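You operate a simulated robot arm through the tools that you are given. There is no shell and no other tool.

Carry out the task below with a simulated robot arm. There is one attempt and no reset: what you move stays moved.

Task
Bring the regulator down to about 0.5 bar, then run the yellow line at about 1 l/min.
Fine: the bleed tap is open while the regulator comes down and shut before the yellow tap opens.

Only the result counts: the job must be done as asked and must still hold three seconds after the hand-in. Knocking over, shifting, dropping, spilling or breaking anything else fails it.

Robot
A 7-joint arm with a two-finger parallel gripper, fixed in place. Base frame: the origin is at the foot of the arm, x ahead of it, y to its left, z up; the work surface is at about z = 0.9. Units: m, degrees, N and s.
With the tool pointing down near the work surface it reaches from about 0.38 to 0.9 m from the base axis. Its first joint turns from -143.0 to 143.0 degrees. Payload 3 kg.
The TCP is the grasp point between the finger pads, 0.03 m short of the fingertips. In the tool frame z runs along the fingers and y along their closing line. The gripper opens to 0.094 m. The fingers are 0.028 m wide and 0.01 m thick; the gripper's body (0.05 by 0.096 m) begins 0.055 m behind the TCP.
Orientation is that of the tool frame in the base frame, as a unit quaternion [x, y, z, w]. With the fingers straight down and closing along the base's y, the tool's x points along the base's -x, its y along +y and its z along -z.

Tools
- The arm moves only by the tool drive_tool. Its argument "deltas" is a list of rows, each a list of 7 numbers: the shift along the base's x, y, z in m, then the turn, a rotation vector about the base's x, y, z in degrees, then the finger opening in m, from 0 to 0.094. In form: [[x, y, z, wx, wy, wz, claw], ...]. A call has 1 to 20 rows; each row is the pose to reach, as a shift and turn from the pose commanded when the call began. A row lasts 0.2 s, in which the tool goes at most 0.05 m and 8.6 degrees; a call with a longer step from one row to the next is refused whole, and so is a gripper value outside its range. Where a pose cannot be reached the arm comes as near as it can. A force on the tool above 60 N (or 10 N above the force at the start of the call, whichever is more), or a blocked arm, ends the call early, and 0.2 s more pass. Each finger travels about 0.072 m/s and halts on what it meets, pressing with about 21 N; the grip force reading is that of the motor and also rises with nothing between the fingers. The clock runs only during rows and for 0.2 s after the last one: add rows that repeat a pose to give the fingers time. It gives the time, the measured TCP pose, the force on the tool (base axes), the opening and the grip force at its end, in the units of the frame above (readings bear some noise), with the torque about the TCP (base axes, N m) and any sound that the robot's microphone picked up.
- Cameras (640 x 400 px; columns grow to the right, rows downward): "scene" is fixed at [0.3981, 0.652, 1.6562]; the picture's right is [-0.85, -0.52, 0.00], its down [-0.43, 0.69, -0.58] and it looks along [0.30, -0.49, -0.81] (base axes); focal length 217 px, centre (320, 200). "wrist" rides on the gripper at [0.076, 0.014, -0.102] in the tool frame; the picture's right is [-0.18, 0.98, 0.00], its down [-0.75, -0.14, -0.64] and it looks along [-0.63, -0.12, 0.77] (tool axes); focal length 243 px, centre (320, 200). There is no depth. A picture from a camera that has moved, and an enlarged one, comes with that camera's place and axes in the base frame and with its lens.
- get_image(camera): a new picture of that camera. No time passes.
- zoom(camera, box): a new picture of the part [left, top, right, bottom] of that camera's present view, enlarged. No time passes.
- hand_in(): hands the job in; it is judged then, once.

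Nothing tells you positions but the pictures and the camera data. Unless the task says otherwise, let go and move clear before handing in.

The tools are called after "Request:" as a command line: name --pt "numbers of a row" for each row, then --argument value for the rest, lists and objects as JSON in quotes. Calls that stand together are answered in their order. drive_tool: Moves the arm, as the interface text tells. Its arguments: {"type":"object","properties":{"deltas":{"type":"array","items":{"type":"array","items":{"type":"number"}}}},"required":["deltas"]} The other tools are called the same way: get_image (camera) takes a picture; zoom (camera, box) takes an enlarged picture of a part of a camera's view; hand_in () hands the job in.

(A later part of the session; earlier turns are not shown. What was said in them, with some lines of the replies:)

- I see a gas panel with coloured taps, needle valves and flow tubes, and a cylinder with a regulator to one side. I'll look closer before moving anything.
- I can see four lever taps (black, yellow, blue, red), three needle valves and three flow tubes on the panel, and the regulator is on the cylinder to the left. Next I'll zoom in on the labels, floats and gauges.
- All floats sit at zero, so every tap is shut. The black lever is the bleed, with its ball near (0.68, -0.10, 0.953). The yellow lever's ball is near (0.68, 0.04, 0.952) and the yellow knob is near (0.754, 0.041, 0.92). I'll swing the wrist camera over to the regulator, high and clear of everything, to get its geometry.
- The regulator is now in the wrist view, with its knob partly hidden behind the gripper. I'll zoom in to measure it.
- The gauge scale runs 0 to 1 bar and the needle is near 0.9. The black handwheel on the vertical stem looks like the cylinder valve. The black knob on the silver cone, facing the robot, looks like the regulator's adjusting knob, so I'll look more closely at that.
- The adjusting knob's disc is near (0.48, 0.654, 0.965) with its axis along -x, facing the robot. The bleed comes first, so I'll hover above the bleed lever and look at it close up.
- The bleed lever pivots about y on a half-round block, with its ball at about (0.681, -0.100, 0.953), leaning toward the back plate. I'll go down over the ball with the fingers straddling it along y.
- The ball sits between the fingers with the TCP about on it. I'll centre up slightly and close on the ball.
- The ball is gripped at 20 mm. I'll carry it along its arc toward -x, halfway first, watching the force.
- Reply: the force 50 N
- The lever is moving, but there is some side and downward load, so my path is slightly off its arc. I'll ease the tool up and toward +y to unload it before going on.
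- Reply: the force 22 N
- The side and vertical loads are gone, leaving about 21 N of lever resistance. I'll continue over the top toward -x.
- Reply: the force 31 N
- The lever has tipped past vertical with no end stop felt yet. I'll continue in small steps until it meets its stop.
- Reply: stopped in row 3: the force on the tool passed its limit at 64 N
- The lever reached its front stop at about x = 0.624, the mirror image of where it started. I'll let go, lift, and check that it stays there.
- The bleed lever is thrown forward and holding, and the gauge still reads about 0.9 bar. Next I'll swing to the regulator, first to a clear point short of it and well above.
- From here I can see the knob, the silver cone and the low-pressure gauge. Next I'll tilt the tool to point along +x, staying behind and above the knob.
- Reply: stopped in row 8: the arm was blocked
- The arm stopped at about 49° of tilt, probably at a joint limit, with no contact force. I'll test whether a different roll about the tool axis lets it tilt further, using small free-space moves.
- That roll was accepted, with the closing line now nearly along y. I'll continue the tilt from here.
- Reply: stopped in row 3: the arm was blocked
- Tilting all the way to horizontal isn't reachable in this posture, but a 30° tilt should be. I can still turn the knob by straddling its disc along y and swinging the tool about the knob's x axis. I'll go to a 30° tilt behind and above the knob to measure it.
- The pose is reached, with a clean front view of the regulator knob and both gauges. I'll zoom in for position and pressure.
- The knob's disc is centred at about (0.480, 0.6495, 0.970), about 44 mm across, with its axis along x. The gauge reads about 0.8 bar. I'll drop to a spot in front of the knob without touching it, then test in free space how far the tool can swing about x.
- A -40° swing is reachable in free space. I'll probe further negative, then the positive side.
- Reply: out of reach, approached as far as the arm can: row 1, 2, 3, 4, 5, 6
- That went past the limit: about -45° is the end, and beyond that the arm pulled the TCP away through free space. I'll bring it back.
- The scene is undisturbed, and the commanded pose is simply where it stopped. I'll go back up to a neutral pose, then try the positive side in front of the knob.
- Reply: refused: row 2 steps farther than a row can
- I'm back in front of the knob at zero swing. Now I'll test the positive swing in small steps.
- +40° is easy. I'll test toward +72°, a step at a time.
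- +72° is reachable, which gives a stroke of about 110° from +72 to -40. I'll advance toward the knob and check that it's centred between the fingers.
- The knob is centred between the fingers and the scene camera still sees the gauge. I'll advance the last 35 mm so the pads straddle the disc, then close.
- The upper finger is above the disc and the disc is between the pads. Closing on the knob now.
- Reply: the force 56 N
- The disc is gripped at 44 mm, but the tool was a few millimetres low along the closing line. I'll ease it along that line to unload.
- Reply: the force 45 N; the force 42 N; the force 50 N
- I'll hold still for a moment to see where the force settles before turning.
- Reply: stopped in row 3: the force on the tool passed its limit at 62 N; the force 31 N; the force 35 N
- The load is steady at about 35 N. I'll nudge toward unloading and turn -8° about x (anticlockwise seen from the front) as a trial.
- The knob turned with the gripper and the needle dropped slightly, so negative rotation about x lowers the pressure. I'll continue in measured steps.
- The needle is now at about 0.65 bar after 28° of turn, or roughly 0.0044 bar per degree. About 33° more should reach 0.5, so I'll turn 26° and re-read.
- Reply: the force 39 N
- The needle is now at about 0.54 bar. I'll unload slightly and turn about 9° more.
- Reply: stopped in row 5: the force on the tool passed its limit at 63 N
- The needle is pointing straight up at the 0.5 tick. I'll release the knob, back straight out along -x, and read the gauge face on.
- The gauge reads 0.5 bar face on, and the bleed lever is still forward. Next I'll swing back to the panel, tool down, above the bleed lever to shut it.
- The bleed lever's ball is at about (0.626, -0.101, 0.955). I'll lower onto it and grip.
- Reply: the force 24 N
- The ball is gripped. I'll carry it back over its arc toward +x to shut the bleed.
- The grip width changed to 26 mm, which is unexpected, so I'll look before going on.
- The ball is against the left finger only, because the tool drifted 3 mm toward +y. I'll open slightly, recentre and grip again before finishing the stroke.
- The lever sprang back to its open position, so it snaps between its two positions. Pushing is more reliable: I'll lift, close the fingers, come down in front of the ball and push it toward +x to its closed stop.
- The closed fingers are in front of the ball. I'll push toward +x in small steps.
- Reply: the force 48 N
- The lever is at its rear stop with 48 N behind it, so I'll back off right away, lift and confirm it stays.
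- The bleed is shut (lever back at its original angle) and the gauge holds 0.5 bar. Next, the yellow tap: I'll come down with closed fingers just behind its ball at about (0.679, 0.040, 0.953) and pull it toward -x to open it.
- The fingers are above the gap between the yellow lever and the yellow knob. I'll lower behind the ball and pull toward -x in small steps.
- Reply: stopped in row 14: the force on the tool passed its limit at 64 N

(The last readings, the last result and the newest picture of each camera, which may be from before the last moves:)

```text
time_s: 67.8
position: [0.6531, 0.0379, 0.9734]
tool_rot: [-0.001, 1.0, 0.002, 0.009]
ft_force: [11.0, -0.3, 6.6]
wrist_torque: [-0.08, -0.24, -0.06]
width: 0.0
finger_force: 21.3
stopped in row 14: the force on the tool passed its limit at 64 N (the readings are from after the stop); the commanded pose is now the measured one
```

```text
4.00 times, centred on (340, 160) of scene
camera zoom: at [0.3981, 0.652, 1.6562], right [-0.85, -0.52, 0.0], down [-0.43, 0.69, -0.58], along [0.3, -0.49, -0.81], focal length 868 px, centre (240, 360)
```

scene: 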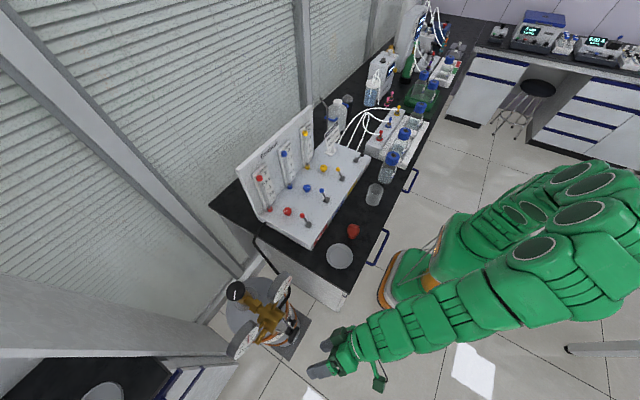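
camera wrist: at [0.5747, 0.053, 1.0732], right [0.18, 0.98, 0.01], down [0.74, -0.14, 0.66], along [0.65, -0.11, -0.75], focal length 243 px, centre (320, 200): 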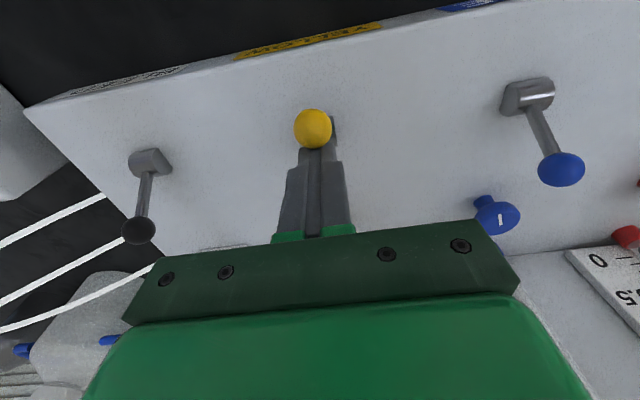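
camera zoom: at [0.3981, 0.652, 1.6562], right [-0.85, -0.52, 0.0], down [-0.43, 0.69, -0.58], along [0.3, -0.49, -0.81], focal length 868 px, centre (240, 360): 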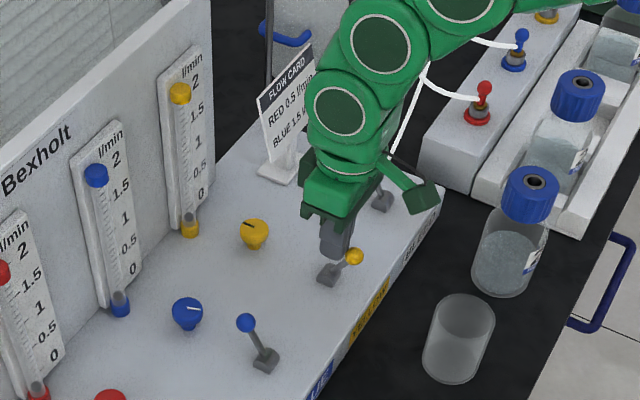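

The yellow lever is at its front stop (open). I'll back off, lift, and look at the yellow float and its knob.

Request:
drive_tool --pt "0.01 0 0 0 0 0 0.0" --pt "0.025 0 0.02 0 0 0 0.0" --pt "0.04 0.002 0.06 0 0 0 0.02" --pt "0.055 0.004 0.1 0 0 0 0.04" --pt "0.06 0.004 0.14 0 0 0 0.06" --pt "0.06 0.004 0.15 0 0 0 0.07" --pt "0.06 0.004 0.15 0 0 0 0.07"

Request:
get_image --camera "wrist"

Request:
zoom --camera "wrist" --box '[260, 60, 400, 200]'

Request:
zoom --camera "scene" --box '[285, 110, 355, 190]'

Request:
zoom --camera "scene" --box '[255, 255, 305, 305]'

```text
time_s: 69.4
position: [0.7136, 0.0417, 1.1213]
tool_rot: [-0.001, 1.0, 0.002, 0.008]
ft_force: [-0.1, 0.1, 0.9]
wrist_torque: [-0.01, 0.03, 0.0]
width: 0.0699
finger_force: 0.1
```

```text
taken
camera wrist: at [0.6352, 0.0553, 1.2224], right [0.18, 0.98, 0.01], down [0.74, -0.14, 0.65], along [0.64, -0.11, -0.76], focal length 243 px, centre (320, 200)
```

wrist: 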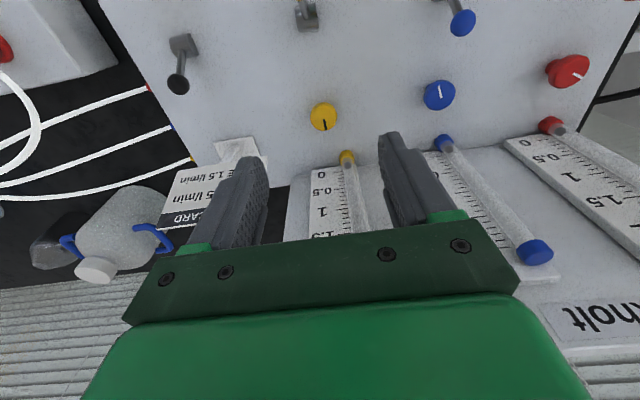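

```text
2.86 times, centred on (330, 130) of wrist
camera zoom: at [0.6352, 0.0553, 1.2224], right [0.18, 0.98, 0.01], down [0.74, -0.14, 0.65], along [0.64, -0.11, -0.76], focal length 693 px, centre (291, 400)
```

zoom: 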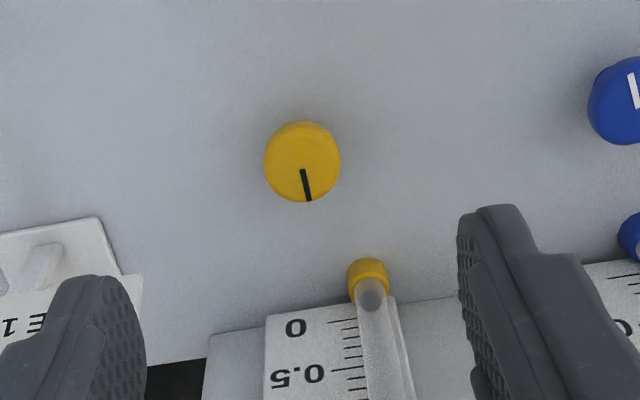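

```text
5.00 times, centred on (320, 150) of scene
camera zoom: at [0.3981, 0.652, 1.6562], right [-0.85, -0.52, 0.0], down [-0.43, 0.69, -0.58], along [0.3, -0.49, -0.81], focal length 1085 px, centre (320, 450)
```

zoom: 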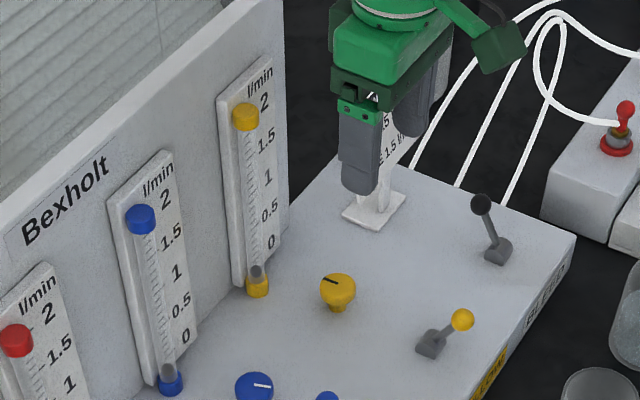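

```text
8.00 times, centred on (280, 280) of scene
camera zoom: at [0.3981, 0.652, 1.6562], right [-0.85, -0.52, 0.0], down [-0.43, 0.69, -0.58], along [0.3, -0.49, -0.81], focal length 1736 px, centre (640, -440)
```

zoom: 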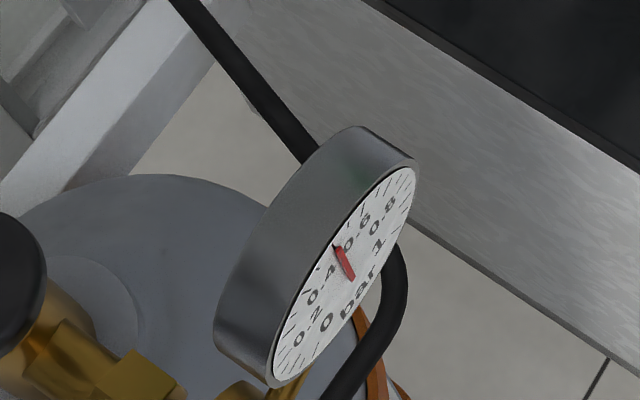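

The yellow tap is open but its float sits at 0, so the yellow needle valve is closed. Its knob is centred at (0.7536, 0.0395), top near z = 0.921, about 34 mm across. I'll come down over it with a -45° yaw, leaving plenty of turn available anticlockwise.

Request:
drive_tool --pt "0.008 -0.0005 -0.02 0 0.15 -7.5 0.06" --pt "0.016 -0.001 -0.04 0 0.3 -15 0.055" --pt "0.024 -0.0015 -0.06 0 0.45 -22.5 0.055" --pt "0.032 -0.002 -0.08 0 0.6 -30 0.055" --pt "0.04 -0.0022 -0.1 0 0.75 -37.5 0.055" --pt "0.04 -0.0022 -0.12 0 0.9 -45 0.055" --pt "0.04 -0.0022 -0.14 0 0.9 -45 0.055" --pt "0.04 -0.0022 -0.14 0 0.9 -45 0.055"

Request:
get_image --camera "wrist"

Request:
zoom --camera "scene" --box '[275, 100, 355, 190]'

```text
time_s: 71.2
position: [0.752, 0.0421, 0.9803]
tool_rot: [0.383, 0.924, -0.001, 0.0]
ft_force: [0.1, -0.2, 0.2]
wrist_torque: [0.0, -0.02, 0.04]
width: 0.055
finger_force: 0.1
```

```text
taken
camera wrist: at [0.7075, 0.1059, 1.0836], right [0.82, 0.57, 0.0], down [0.43, -0.63, 0.64], along [0.36, -0.53, -0.76], focal length 243 px, centre (320, 200)
```

wrist: 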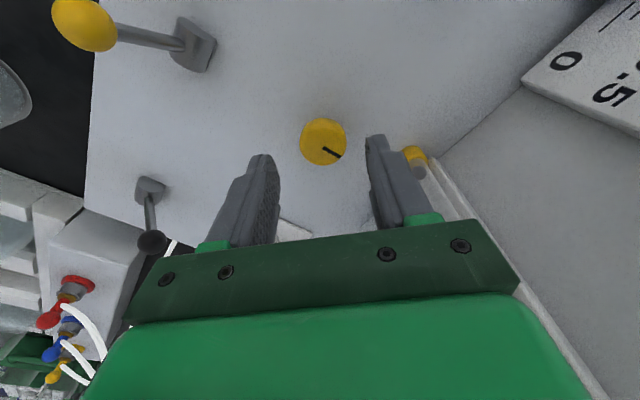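

```text
4.44 times, centred on (315, 145) of scene
camera zoom: at [0.3981, 0.652, 1.6562], right [-0.85, -0.52, 0.0], down [-0.43, 0.69, -0.58], along [0.3, -0.49, -0.81], focal length 964 px, centre (342, 444)
```

zoom: 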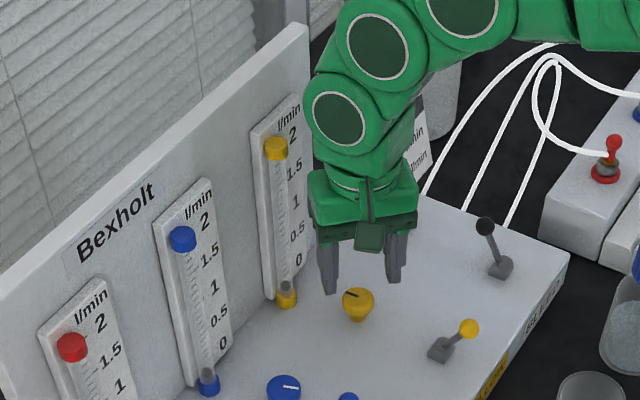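

The knob is centred between the fingers to within 3 mm. I'll lower the last bit and close gently on it.

Request:
drive_tool --pt "0.003 -0.001 -0.015 0 0 0 0.055" --pt "0.003 -0.001 -0.03 0 0 0 0.055" --pt "0.003 -0.001 -0.04 0 0 0 0.055" --pt "0.003 -0.001 -0.046 0 0 0 0.055" --pt "0.003 -0.001 -0.046 0 0 0 0.055"

Request:
get_image --camera "wrist"

Request:
zoom --camera "scene" --box '[285, 120, 345, 190]'

```text
time_s: 72.4
position: [0.7547, 0.0406, 0.9356]
tool_rot: [0.382, 0.924, -0.003, 0.001]
ft_force: [0.1, 0.5, 0.7]
wrist_torque: [0.02, 0.02, 0.01]
width: 0.0549
finger_force: 0.2
```

```text
taken
camera wrist: at [0.7107, 0.104, 1.0379], right [0.82, 0.57, 0.0], down [0.43, -0.63, 0.64], along [0.36, -0.53, -0.76], focal length 243 px, centre (320, 200)
```

wrist: 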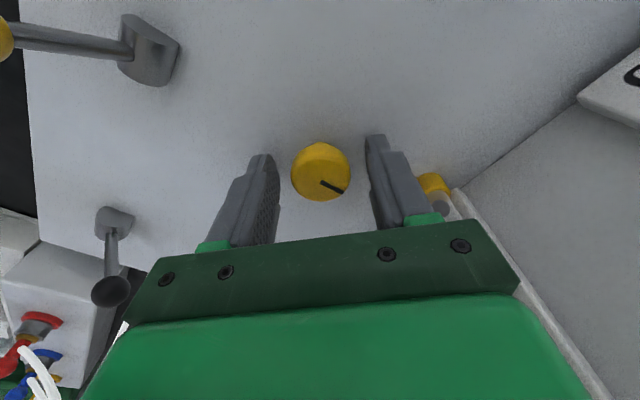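

```text
5.71 times, centred on (315, 155) of scene
camera zoom: at [0.3981, 0.652, 1.6562], right [-0.85, -0.52, 0.0], down [-0.43, 0.69, -0.58], along [0.3, -0.49, -0.81], focal length 1240 px, centre (349, 457)
```

zoom: 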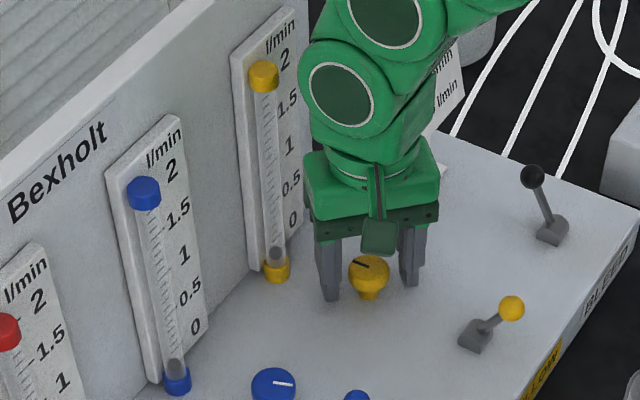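

The fingers flank the knob at the right height. I'll close on it.

Request:
drive_tool --pt "0 0.0004 0 0 0 0 0.04" --pt "0 0.0004 0 0 0 0 0.028" --pt "0 0.0004 0 0 0 0 0.028" --pt "0 0.0004 0 0 0 0 0.028"

Request:
zoom --camera "wrist" --box '[240, 80, 400, 240]'

```text
time_s: 73.4
position: [0.7559, 0.0391, 0.9347]
tool_rot: [0.382, 0.924, -0.002, 0.001]
ft_force: [-5.8, -2.7, 0.7]
wrist_torque: [-0.05, -0.03, 0.01]
width: 0.0332
finger_force: 45.4
```

```text
2.50 times, centred on (320, 160) of wrist
camera zoom: at [0.7109, 0.1045, 1.0381], right [0.82, 0.57, 0.0], down [0.43, -0.63, 0.64], along [0.36, -0.53, -0.76], focal length 606 px, centre (320, 300)
```

zoom: 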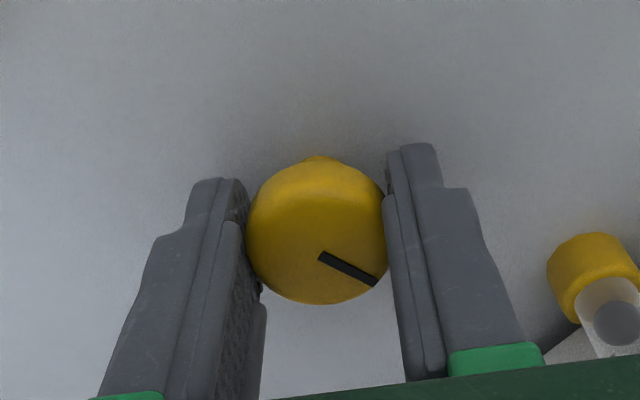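

The knob is gripped cleanly at 33 mm with little side load. I'll turn it +12° (anticlockwise from above) as a trial and watch the float.

Request:
drive_tool --pt "0 0 0 0 0 3 0.028" --pt "0 0 0 0 0 6 0.028" --pt "0 0 0 0 0 9 0.028" --pt "0 0 0 0 0 12 0.028" --pt "0 0 0 0 0 12 0.028"

Request:
zoom --camera "wrist" --box '[240, 80, 400, 240]'

Request:
zoom --camera "scene" --box '[285, 120, 345, 190]'

```text
time_s: 74.6
position: [0.7547, 0.0404, 0.9356]
tool_rot: [0.284, 0.959, -0.001, 0.001]
ft_force: [-25.5, -12.7, 22.4]
wrist_torque: [-0.18, 0.56, 0.0]
width: 0.0334
finger_force: 44.8
```

```text
2.50 times, centred on (320, 160) of wrist
camera zoom: at [0.6984, 0.0939, 1.0381], right [0.69, 0.73, 0.0], down [0.56, -0.53, 0.64], along [0.47, -0.44, -0.76], focal length 606 px, centre (320, 300)
```

zoom: 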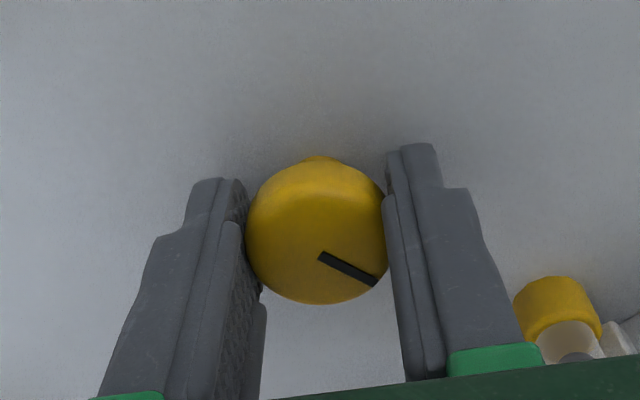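

```text
5.71 times, centred on (315, 155) of scene
camera zoom: at [0.3981, 0.652, 1.6562], right [-0.85, -0.52, 0.0], down [-0.43, 0.69, -0.58], along [0.3, -0.49, -0.81], focal length 1240 px, centre (349, 457)
```

zoom: 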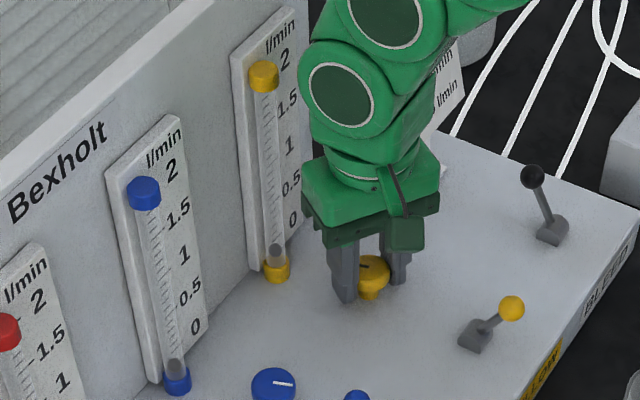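

The knob turned with the gripper and the float may have lifted slightly. I'll continue 24° more while unloading.

Request:
drive_tool --pt "-0.0005 -0.0003 0.0004 0 0 4 0.028" --pt "-0.0005 -0.0003 0.0004 0 0 8 0.028" --pt "-0.0005 -0.0003 0.0004 0 0 12 0.028" --pt "-0.0005 -0.0003 0.0004 0 0 16 0.028" --pt "-0.0005 -0.0003 0.0004 0 0 20 0.028" --pt "-0.0005 -0.0003 0.0004 0 0 24 0.028" --pt "-0.0005 -0.0003 0.0004 0 0 24 0.028"

Request:
zoom --camera "wrist" --box '[240, 80, 400, 240]'

Request:
zoom --camera "scene" --box '[285, 120, 345, 190]'

```text
time_s: 76.2
position: [0.7541, 0.0391, 0.9353]
tool_rot: [0.076, 0.997, -0.001, 0.002]
ft_force: [-7.7, 0.0, 0.9]
wrist_torque: [-0.19, -0.15, 0.01]
width: 0.0334
finger_force: 44.8
```

```text
2.50 times, centred on (320, 160) of wrist
camera zoom: at [0.6814, 0.0661, 1.0381], right [0.33, 0.94, 0.0], down [0.72, -0.25, 0.64], along [0.61, -0.22, -0.76], focal length 606 px, centre (320, 300)
```

zoom: 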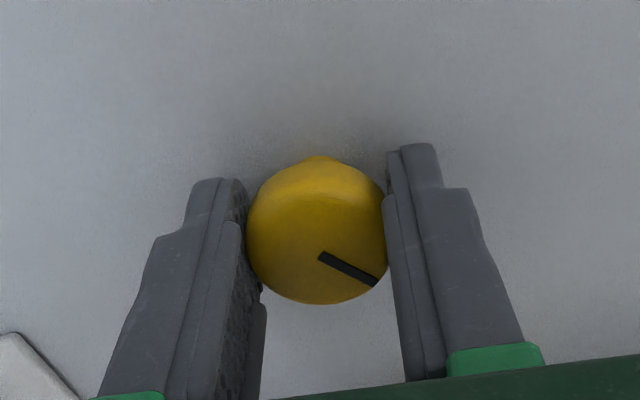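

```text
5.71 times, centred on (315, 155) of scene
camera zoom: at [0.3981, 0.652, 1.6562], right [-0.85, -0.52, 0.0], down [-0.43, 0.69, -0.58], along [0.3, -0.49, -0.81], focal length 1240 px, centre (349, 457)
```

zoom: 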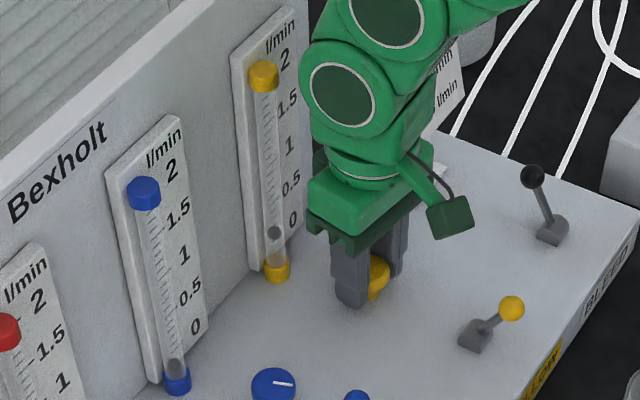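

The float is rising, at about 0.25 l/min after 36°, so anticlockwise opens the valve. I'll continue 40° more.

Request:
drive_tool --pt "0 0 0 0 0 4 0.028" --pt "0 0 0 0 0 8 0.028" --pt "0 0 0 0 0 12 0.028" --pt "0 0 0 0 0 16 0.028" --pt "0 0 0 0 0 20 0.028" --pt "0 0 0 0 0 24 0.028" --pt "0 0 0 0 0 28 0.028" --pt "0 0 0 0 0 32 0.028" --pt "0 0 0 0 0 36 0.028" --pt "0 0 0 0 0 40 0.028" --pt "0 0 0 0 0 40 0.028"

Request:
zoom --camera "scene" --box '[285, 120, 345, 190]'

Request:
zoom --camera "wrist" --box '[240, 80, 400, 240]'

```text
time_s: 78.6
position: [0.7551, 0.0398, 0.9358]
tool_rot: [-0.268, 0.963, -0.001, 0.002]
ft_force: [-18.2, 0.7, -1.7]
wrist_torque: [-0.11, 0.71, -0.02]
width: 0.0333
finger_force: 45.1
```

```text
5.71 times, centred on (315, 155) of scene
camera zoom: at [0.3981, 0.652, 1.6562], right [-0.85, -0.52, 0.0], down [-0.43, 0.69, -0.58], along [0.3, -0.49, -0.81], focal length 1240 px, centre (349, 457)
```

zoom: 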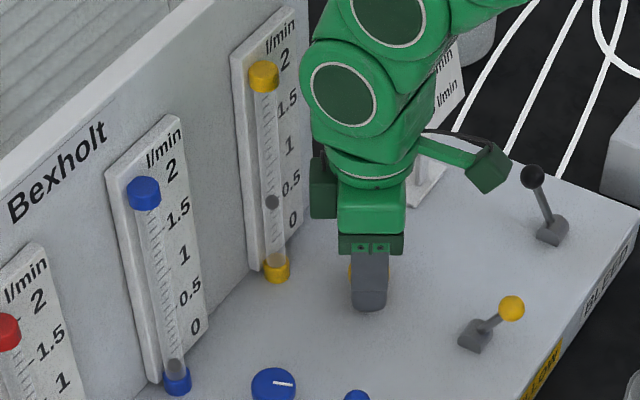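

```text
2.50 times, centred on (320, 160) of wrist
camera zoom: at [0.6819, 0.0127, 1.0382], right [-0.35, 0.94, 0.0], down [0.72, 0.27, 0.64], along [0.6, 0.23, -0.77], focal length 606 px, centre (320, 300)
```

zoom: 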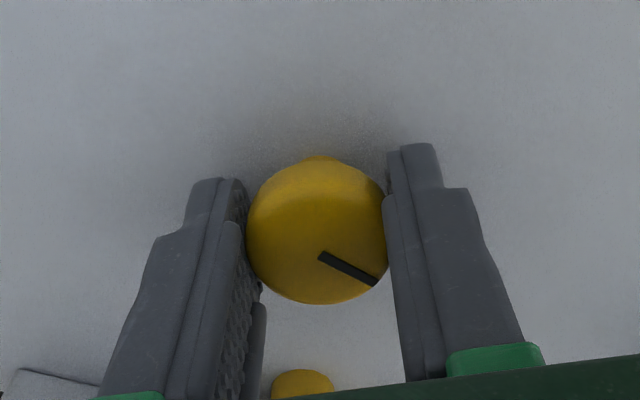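

The float keeps rising. I'll zoom closely on the yellow scale to read it against the ticks.

Request:
zoom --camera "scene" --box '[304, 120, 324, 174]'

Request:
get_image --camera "wrist"

```text
7.41 times, centred on (314, 147) of scene
camera zoom: at [0.3981, 0.652, 1.6562], right [-0.85, -0.52, 0.0], down [-0.43, 0.69, -0.58], along [0.3, -0.49, -0.81], focal length 1607 px, centre (364, 593)
```

zoom: 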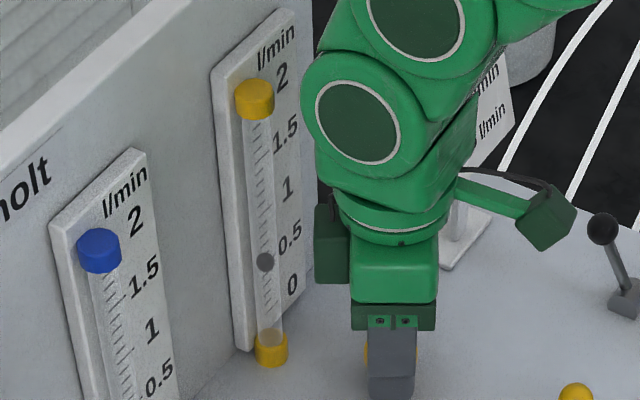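

```text
taken
camera wrist: at [0.6819, 0.0127, 1.0382], right [-0.35, 0.94, 0.0], down [0.72, 0.27, 0.64], along [0.6, 0.23, -0.77], focal length 243 px, centre (320, 200)
```

wrist: 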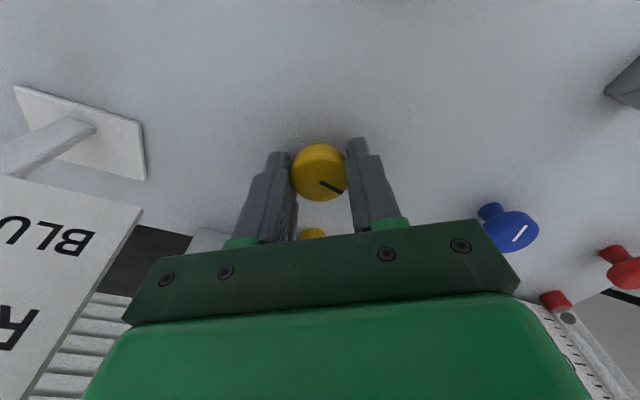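

By the scene view the float reads about 0.6 l/min. I'll turn 28° more, then back off for a careful reading.

Request:
drive_tool --pt "-0.0003 0 0 0 0 4 0.028" --pt "-0.0004 0 0 0 0 8 0.028" --pt "-0.0004 0 0 0 0 12 0.028" --pt "-0.0004 0 0 0 0 16 0.028" --pt "-0.0004 0 0 0 0 20 0.028" --pt "-0.0004 0 0 0 0 24 0.028" --pt "-0.0004 0 0 0 0 28 0.028" --pt "-0.0004 0 0 0 0 28 0.028"

Request:
zoom --camera "scene" --box '[304, 120, 324, 174]'

Request:
zoom --camera "wrist" --box '[240, 80, 400, 240]'

```text
time_s: 80.4
position: [0.7543, 0.0406, 0.9361]
tool_rot: [-0.494, 0.87, 0.0, 0.003]
ft_force: [1.3, -20.7, 15.0]
wrist_torque: [0.35, -0.54, 0.01]
width: 0.0333
finger_force: 44.7
```

```text
7.41 times, centred on (314, 147) of scene
camera zoom: at [0.3981, 0.652, 1.6562], right [-0.85, -0.52, 0.0], down [-0.43, 0.69, -0.58], along [0.3, -0.49, -0.81], focal length 1607 px, centre (364, 593)
```

zoom: 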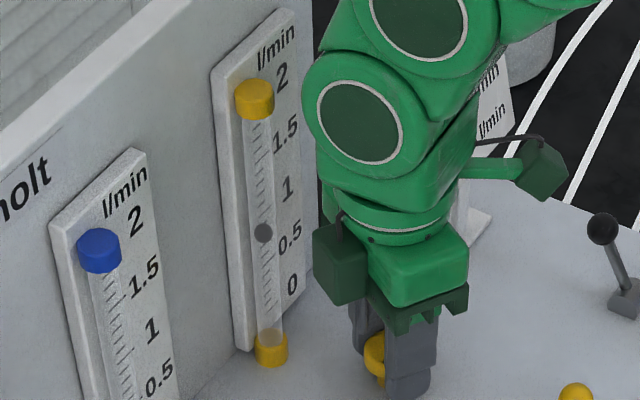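

```text
2.50 times, centred on (320, 160) of wrist
camera zoom: at [0.7029, -0.0184, 1.0379], right [-0.75, 0.66, 0.0], down [0.51, 0.57, 0.65], along [0.43, 0.48, -0.76], focal length 606 px, centre (320, 300)
```

zoom: 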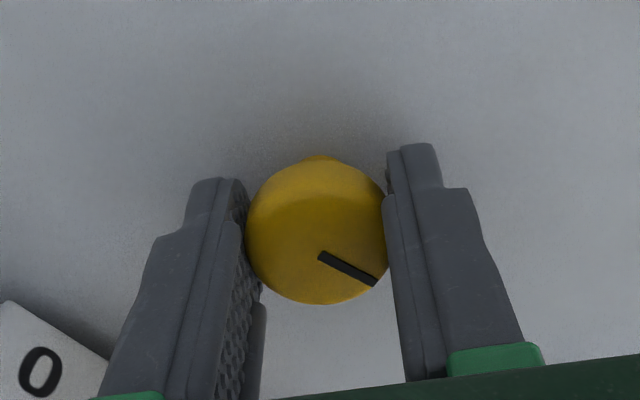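

The float is close to 1 l/min. I'll release the knob, lift straight up and back off to a pose where the wrist camera can read the tube closely.

Request:
drive_tool --pt "0 0 0 0 0 0 0.045" --pt "0 0 0 0 0 0 0.055" --pt "0 0 0 0 0 0 0.055" --pt "0 0 0.03 0 0 0 0.055" --pt "0 0 0.07 0 0 0 0.055" --pt "0 0 0.115 0 0 0 0.055" --pt "-0.02 0.006 0.14 0 0 -7 0.055" --pt "-0.045 0.012 0.16 0 0 -14 0.055" --pt "-0.07 0.018 0.18 0 0 -21 0.055" --pt "-0.1 0.024 0.19 0 0 -28 0.055" --pt "-0.13 0.03 0.2 0 0 -36 0.055" --pt "-0.16 0.036 0.205 0 0 -44 0.055" --pt "-0.18 0.04 0.21 0 0 -52 0.055" --pt "-0.2 0.045 0.215 0 0 -59 0.055" --pt "-0.2 0.045 0.215 0 0 -59 0.055"

Request:
get_image --camera "wrist"

Request:
zoom --camera "scene" --box '[304, 120, 324, 174]'

```text
time_s: 83.6
position: [0.5527, 0.0859, 1.1519]
tool_rot: [0.0, 1.0, -0.001, 0.002]
ft_force: [-1.0, -0.1, -0.2]
wrist_torque: [0.02, -0.01, 0.0]
width: 0.0549
finger_force: 0.0
```

```text
taken
camera wrist: at [0.4769, 0.1001, 1.254], right [0.18, 0.98, 0.0], down [0.75, -0.14, 0.64], along [0.63, -0.12, -0.76], focal length 243 px, centre (320, 200)
```

wrist: 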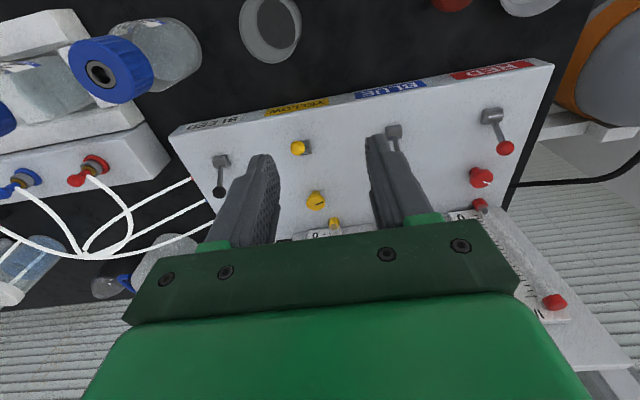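

```text
7.41 times, centred on (314, 147) of scene
camera zoom: at [0.3981, 0.652, 1.6562], right [-0.85, -0.52, 0.0], down [-0.43, 0.69, -0.58], along [0.3, -0.49, -0.81], focal length 1607 px, centre (364, 593)
```

zoom: 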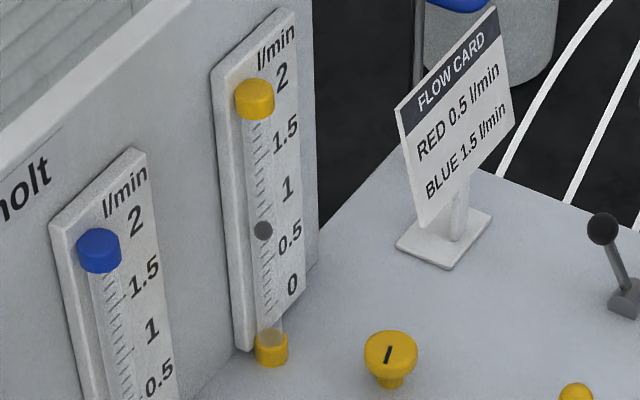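

The float held after release. I'll lower a little and tilt the camera so it looks almost horizontally at the yellow tube.

Request:
drive_tool --pt "0 0 -0.01 0 -7 0 0.06" --pt "0 0 -0.03 0 -14 0 0.07" --pt "0 0 -0.05 0 -21 0 0.07" --pt "0 0 -0.07 0 -28 0 0.07" --pt "0 0 -0.09 0 -34 0 0.07" --pt "0 0 -0.1 0 -40 0 0.07" --pt "0 0 -0.1 0 -40 0 0.07"

Request:
get_image --camera "wrist"

Request:
zoom --camera "wrist" --box '[280, 120, 370, 240]'

```text
time_s: 85.2
position: [0.5554, 0.087, 1.05]
tool_rot: [-0.001, 0.939, 0.0, 0.344]
ft_force: [0.8, -0.5, 0.1]
wrist_torque: [0.0, -0.01, 0.01]
width: 0.07
finger_force: 0.0
```

```text
taken
camera wrist: at [0.4314, 0.1003, 1.0787], right [0.14, 0.98, 0.12], down [0.16, -0.14, 0.98], along [0.98, -0.12, -0.18], focal length 243 px, centre (320, 200)
```

wrist: 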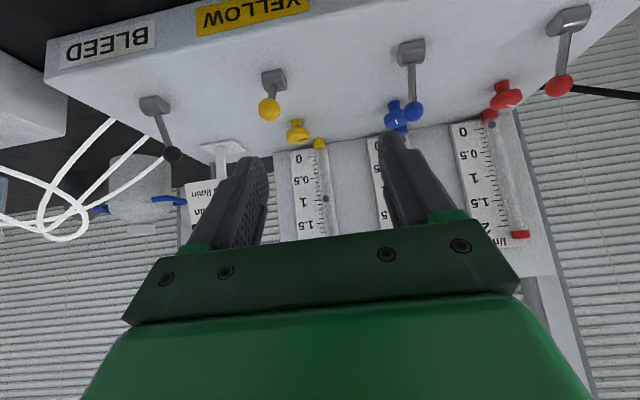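

```text
3.33 times, centred on (325, 180) of wrist
camera zoom: at [0.4314, 0.1003, 1.0787], right [0.14, 0.98, 0.12], down [0.16, -0.14, 0.98], along [0.98, -0.12, -0.18], focal length 809 px, centre (303, 267)
```

zoom: 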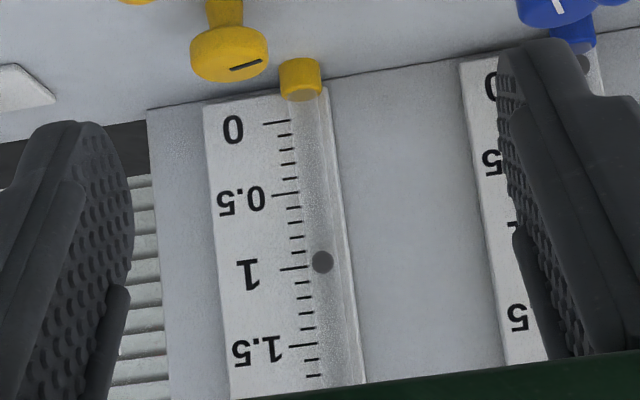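

Face on, the yellow float sits on the 1 l/min tick, reading 0.98 raw and about 1.02 after parallax correction. I'll check the pressure and the whole scene before moving clear.

Request:
zoom --camera "scene" --box '[255, 255, 305, 305]'

Request:
zoom --camera "scene" --box '[220, 90, 400, 260]'

Request:
zoom --camera "scene" --box '[200, 240, 360, 370]'

```text
8.00 times, centred on (280, 280) of scene
camera zoom: at [0.3981, 0.652, 1.6562], right [-0.85, -0.52, 0.0], down [-0.43, 0.69, -0.58], along [0.3, -0.49, -0.81], focal length 1736 px, centre (640, -440)
```

zoom: 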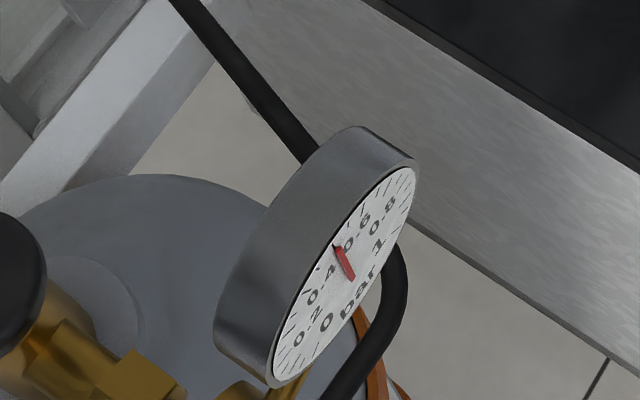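

```text
2.35 times, centred on (310, 175) of scene
camera zoom: at [0.3981, 0.652, 1.6562], right [-0.85, -0.52, 0.0], down [-0.43, 0.69, -0.58], along [0.3, -0.49, -0.81], focal length 511 px, centre (344, 259)
```

zoom: 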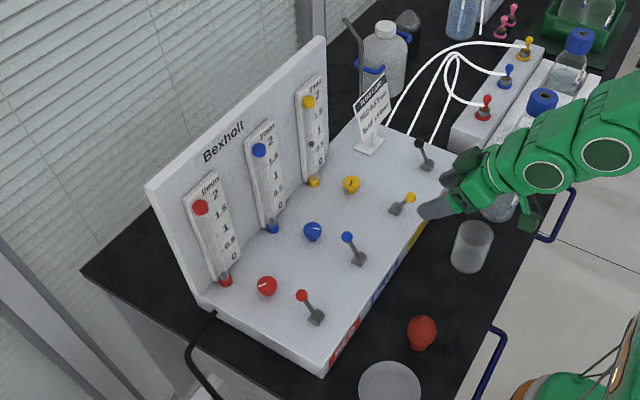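

```text
3.08 times, centred on (280, 305) of scene
camera zoom: at [0.3981, 0.652, 1.6562], right [-0.85, -0.52, 0.0], down [-0.43, 0.69, -0.58], along [0.3, -0.49, -0.81], focal length 668 px, centre (443, -123)
```

zoom: 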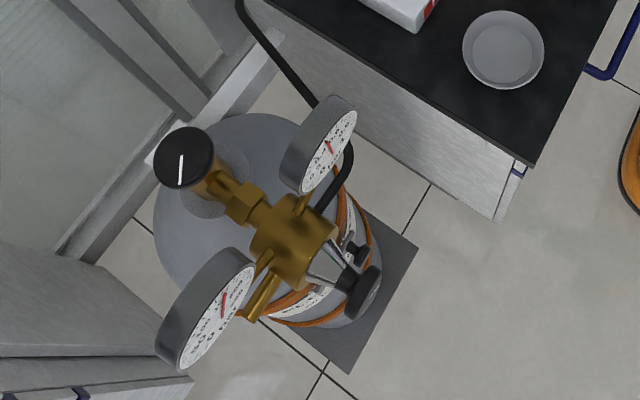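

Pressure is at 0.5 bar, the bleed is shut, yellow is flowing at about 1 l/min, and red and blue are untouched. I'll move the arm up and clear, then do a final check.

Request:
drive_tool --pt "-0.005 0 0.04 0 5 0 0.07" --pt "-0.01 0 0.08 0 12 0 0.07" --pt "-0.015 0 0.12 0 19 0 0.07" --pt "-0.02 0 0.16 0 26 0 0.07" --pt "-0.03 0 0.19 0 33 0 0.07" --pt "-0.04 0 0.21 0 40 0 0.07" --pt "-0.04 0 0.21 0 40 0 0.07"

Request:
zoom --camera "scene" --box '[304, 120, 324, 174]'

Request:
get_image --camera "scene"

Request:
zoom --camera "scene" --box '[265, 260, 295, 295]'

```text
time_s: 86.8
position: [0.5132, 0.0824, 1.2589]
tool_rot: [-0.002, 1.0, -0.001, 0.001]
ft_force: [0.1, -0.2, -0.3]
wrist_torque: [-0.01, -0.01, 0.01]
width: 0.0701
finger_force: 0.1
```

```text
7.41 times, centred on (314, 147) of scene
camera zoom: at [0.3981, 0.652, 1.6562], right [-0.85, -0.52, 0.0], down [-0.43, 0.69, -0.58], along [0.3, -0.49, -0.81], focal length 1607 px, centre (364, 593)
```

zoom: 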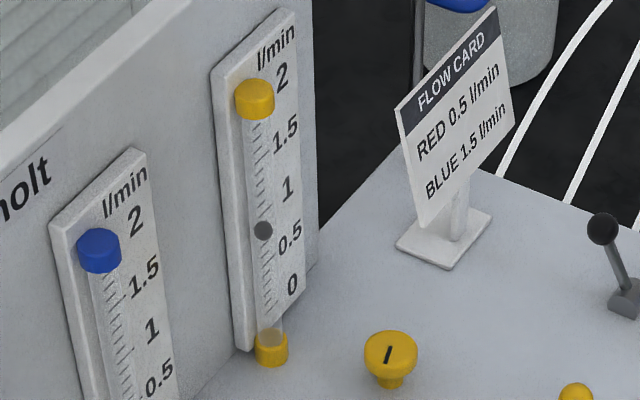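

```text
taken
```

scene: 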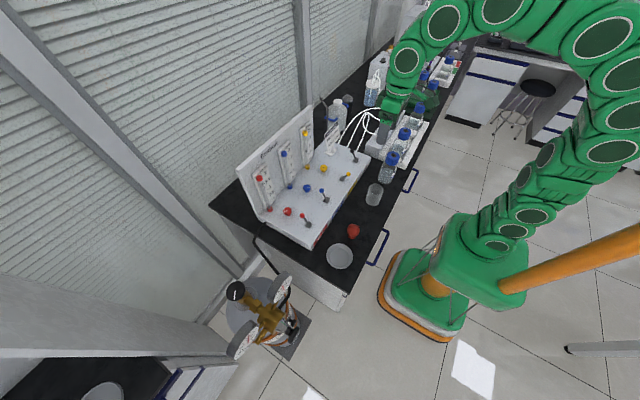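

```text
11.43 times, centred on (280, 278) of scene
camera zoom: at [0.3981, 0.652, 1.6562], right [-0.85, -0.52, 0.0], down [-0.43, 0.69, -0.58], along [0.3, -0.49, -0.81], focal length 2480 px, centre (777, -686)
```

zoom: 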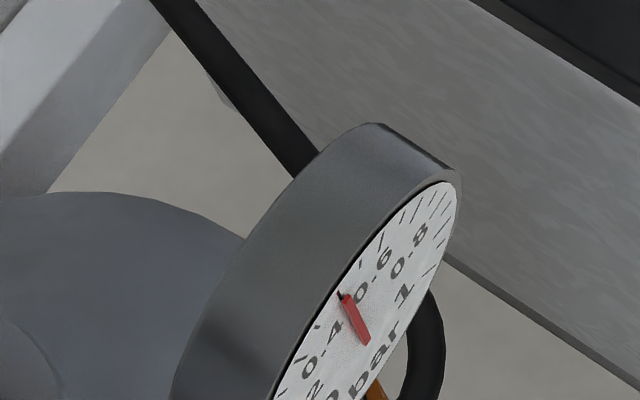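

The arm is clear and every reading is steady: the regulator at 0.5 bar, the yellow float at about 1 l/min, the bleed shut, and nothing else moved. I'm handing in now.

Request:
hand_in

```text
The job is handed in.
```

The regulator is down to about 0.5 bar and the yellow line is running at about 1 l/min; I've handed the job in. Both readings were steady in the last pictures, about 3 s after I let go of the yellow knob.

- **Bleed tap:** I opened it before touching the regulator. I shut it again once the gauge read 0.5 bar, before opening the yellow tap. My first try at shutting it slipped and the lever sprang back open, so I pushed it shut on the second try.
- **Regulator:** it started at about 0.8 bar. Face on, the needle points at the 0.5 tick, and it did not move once the yellow line was flowing.
- **Yellow line:** the tap is open. The float sits at the 1 l/min tick, and I estimate the flow at 0.98 to 1.02 l/min.
- **Everything else:** the red and blue taps and knobs were not touched, and I saw nothing shifted or knocked over. The arm is lifted clear.
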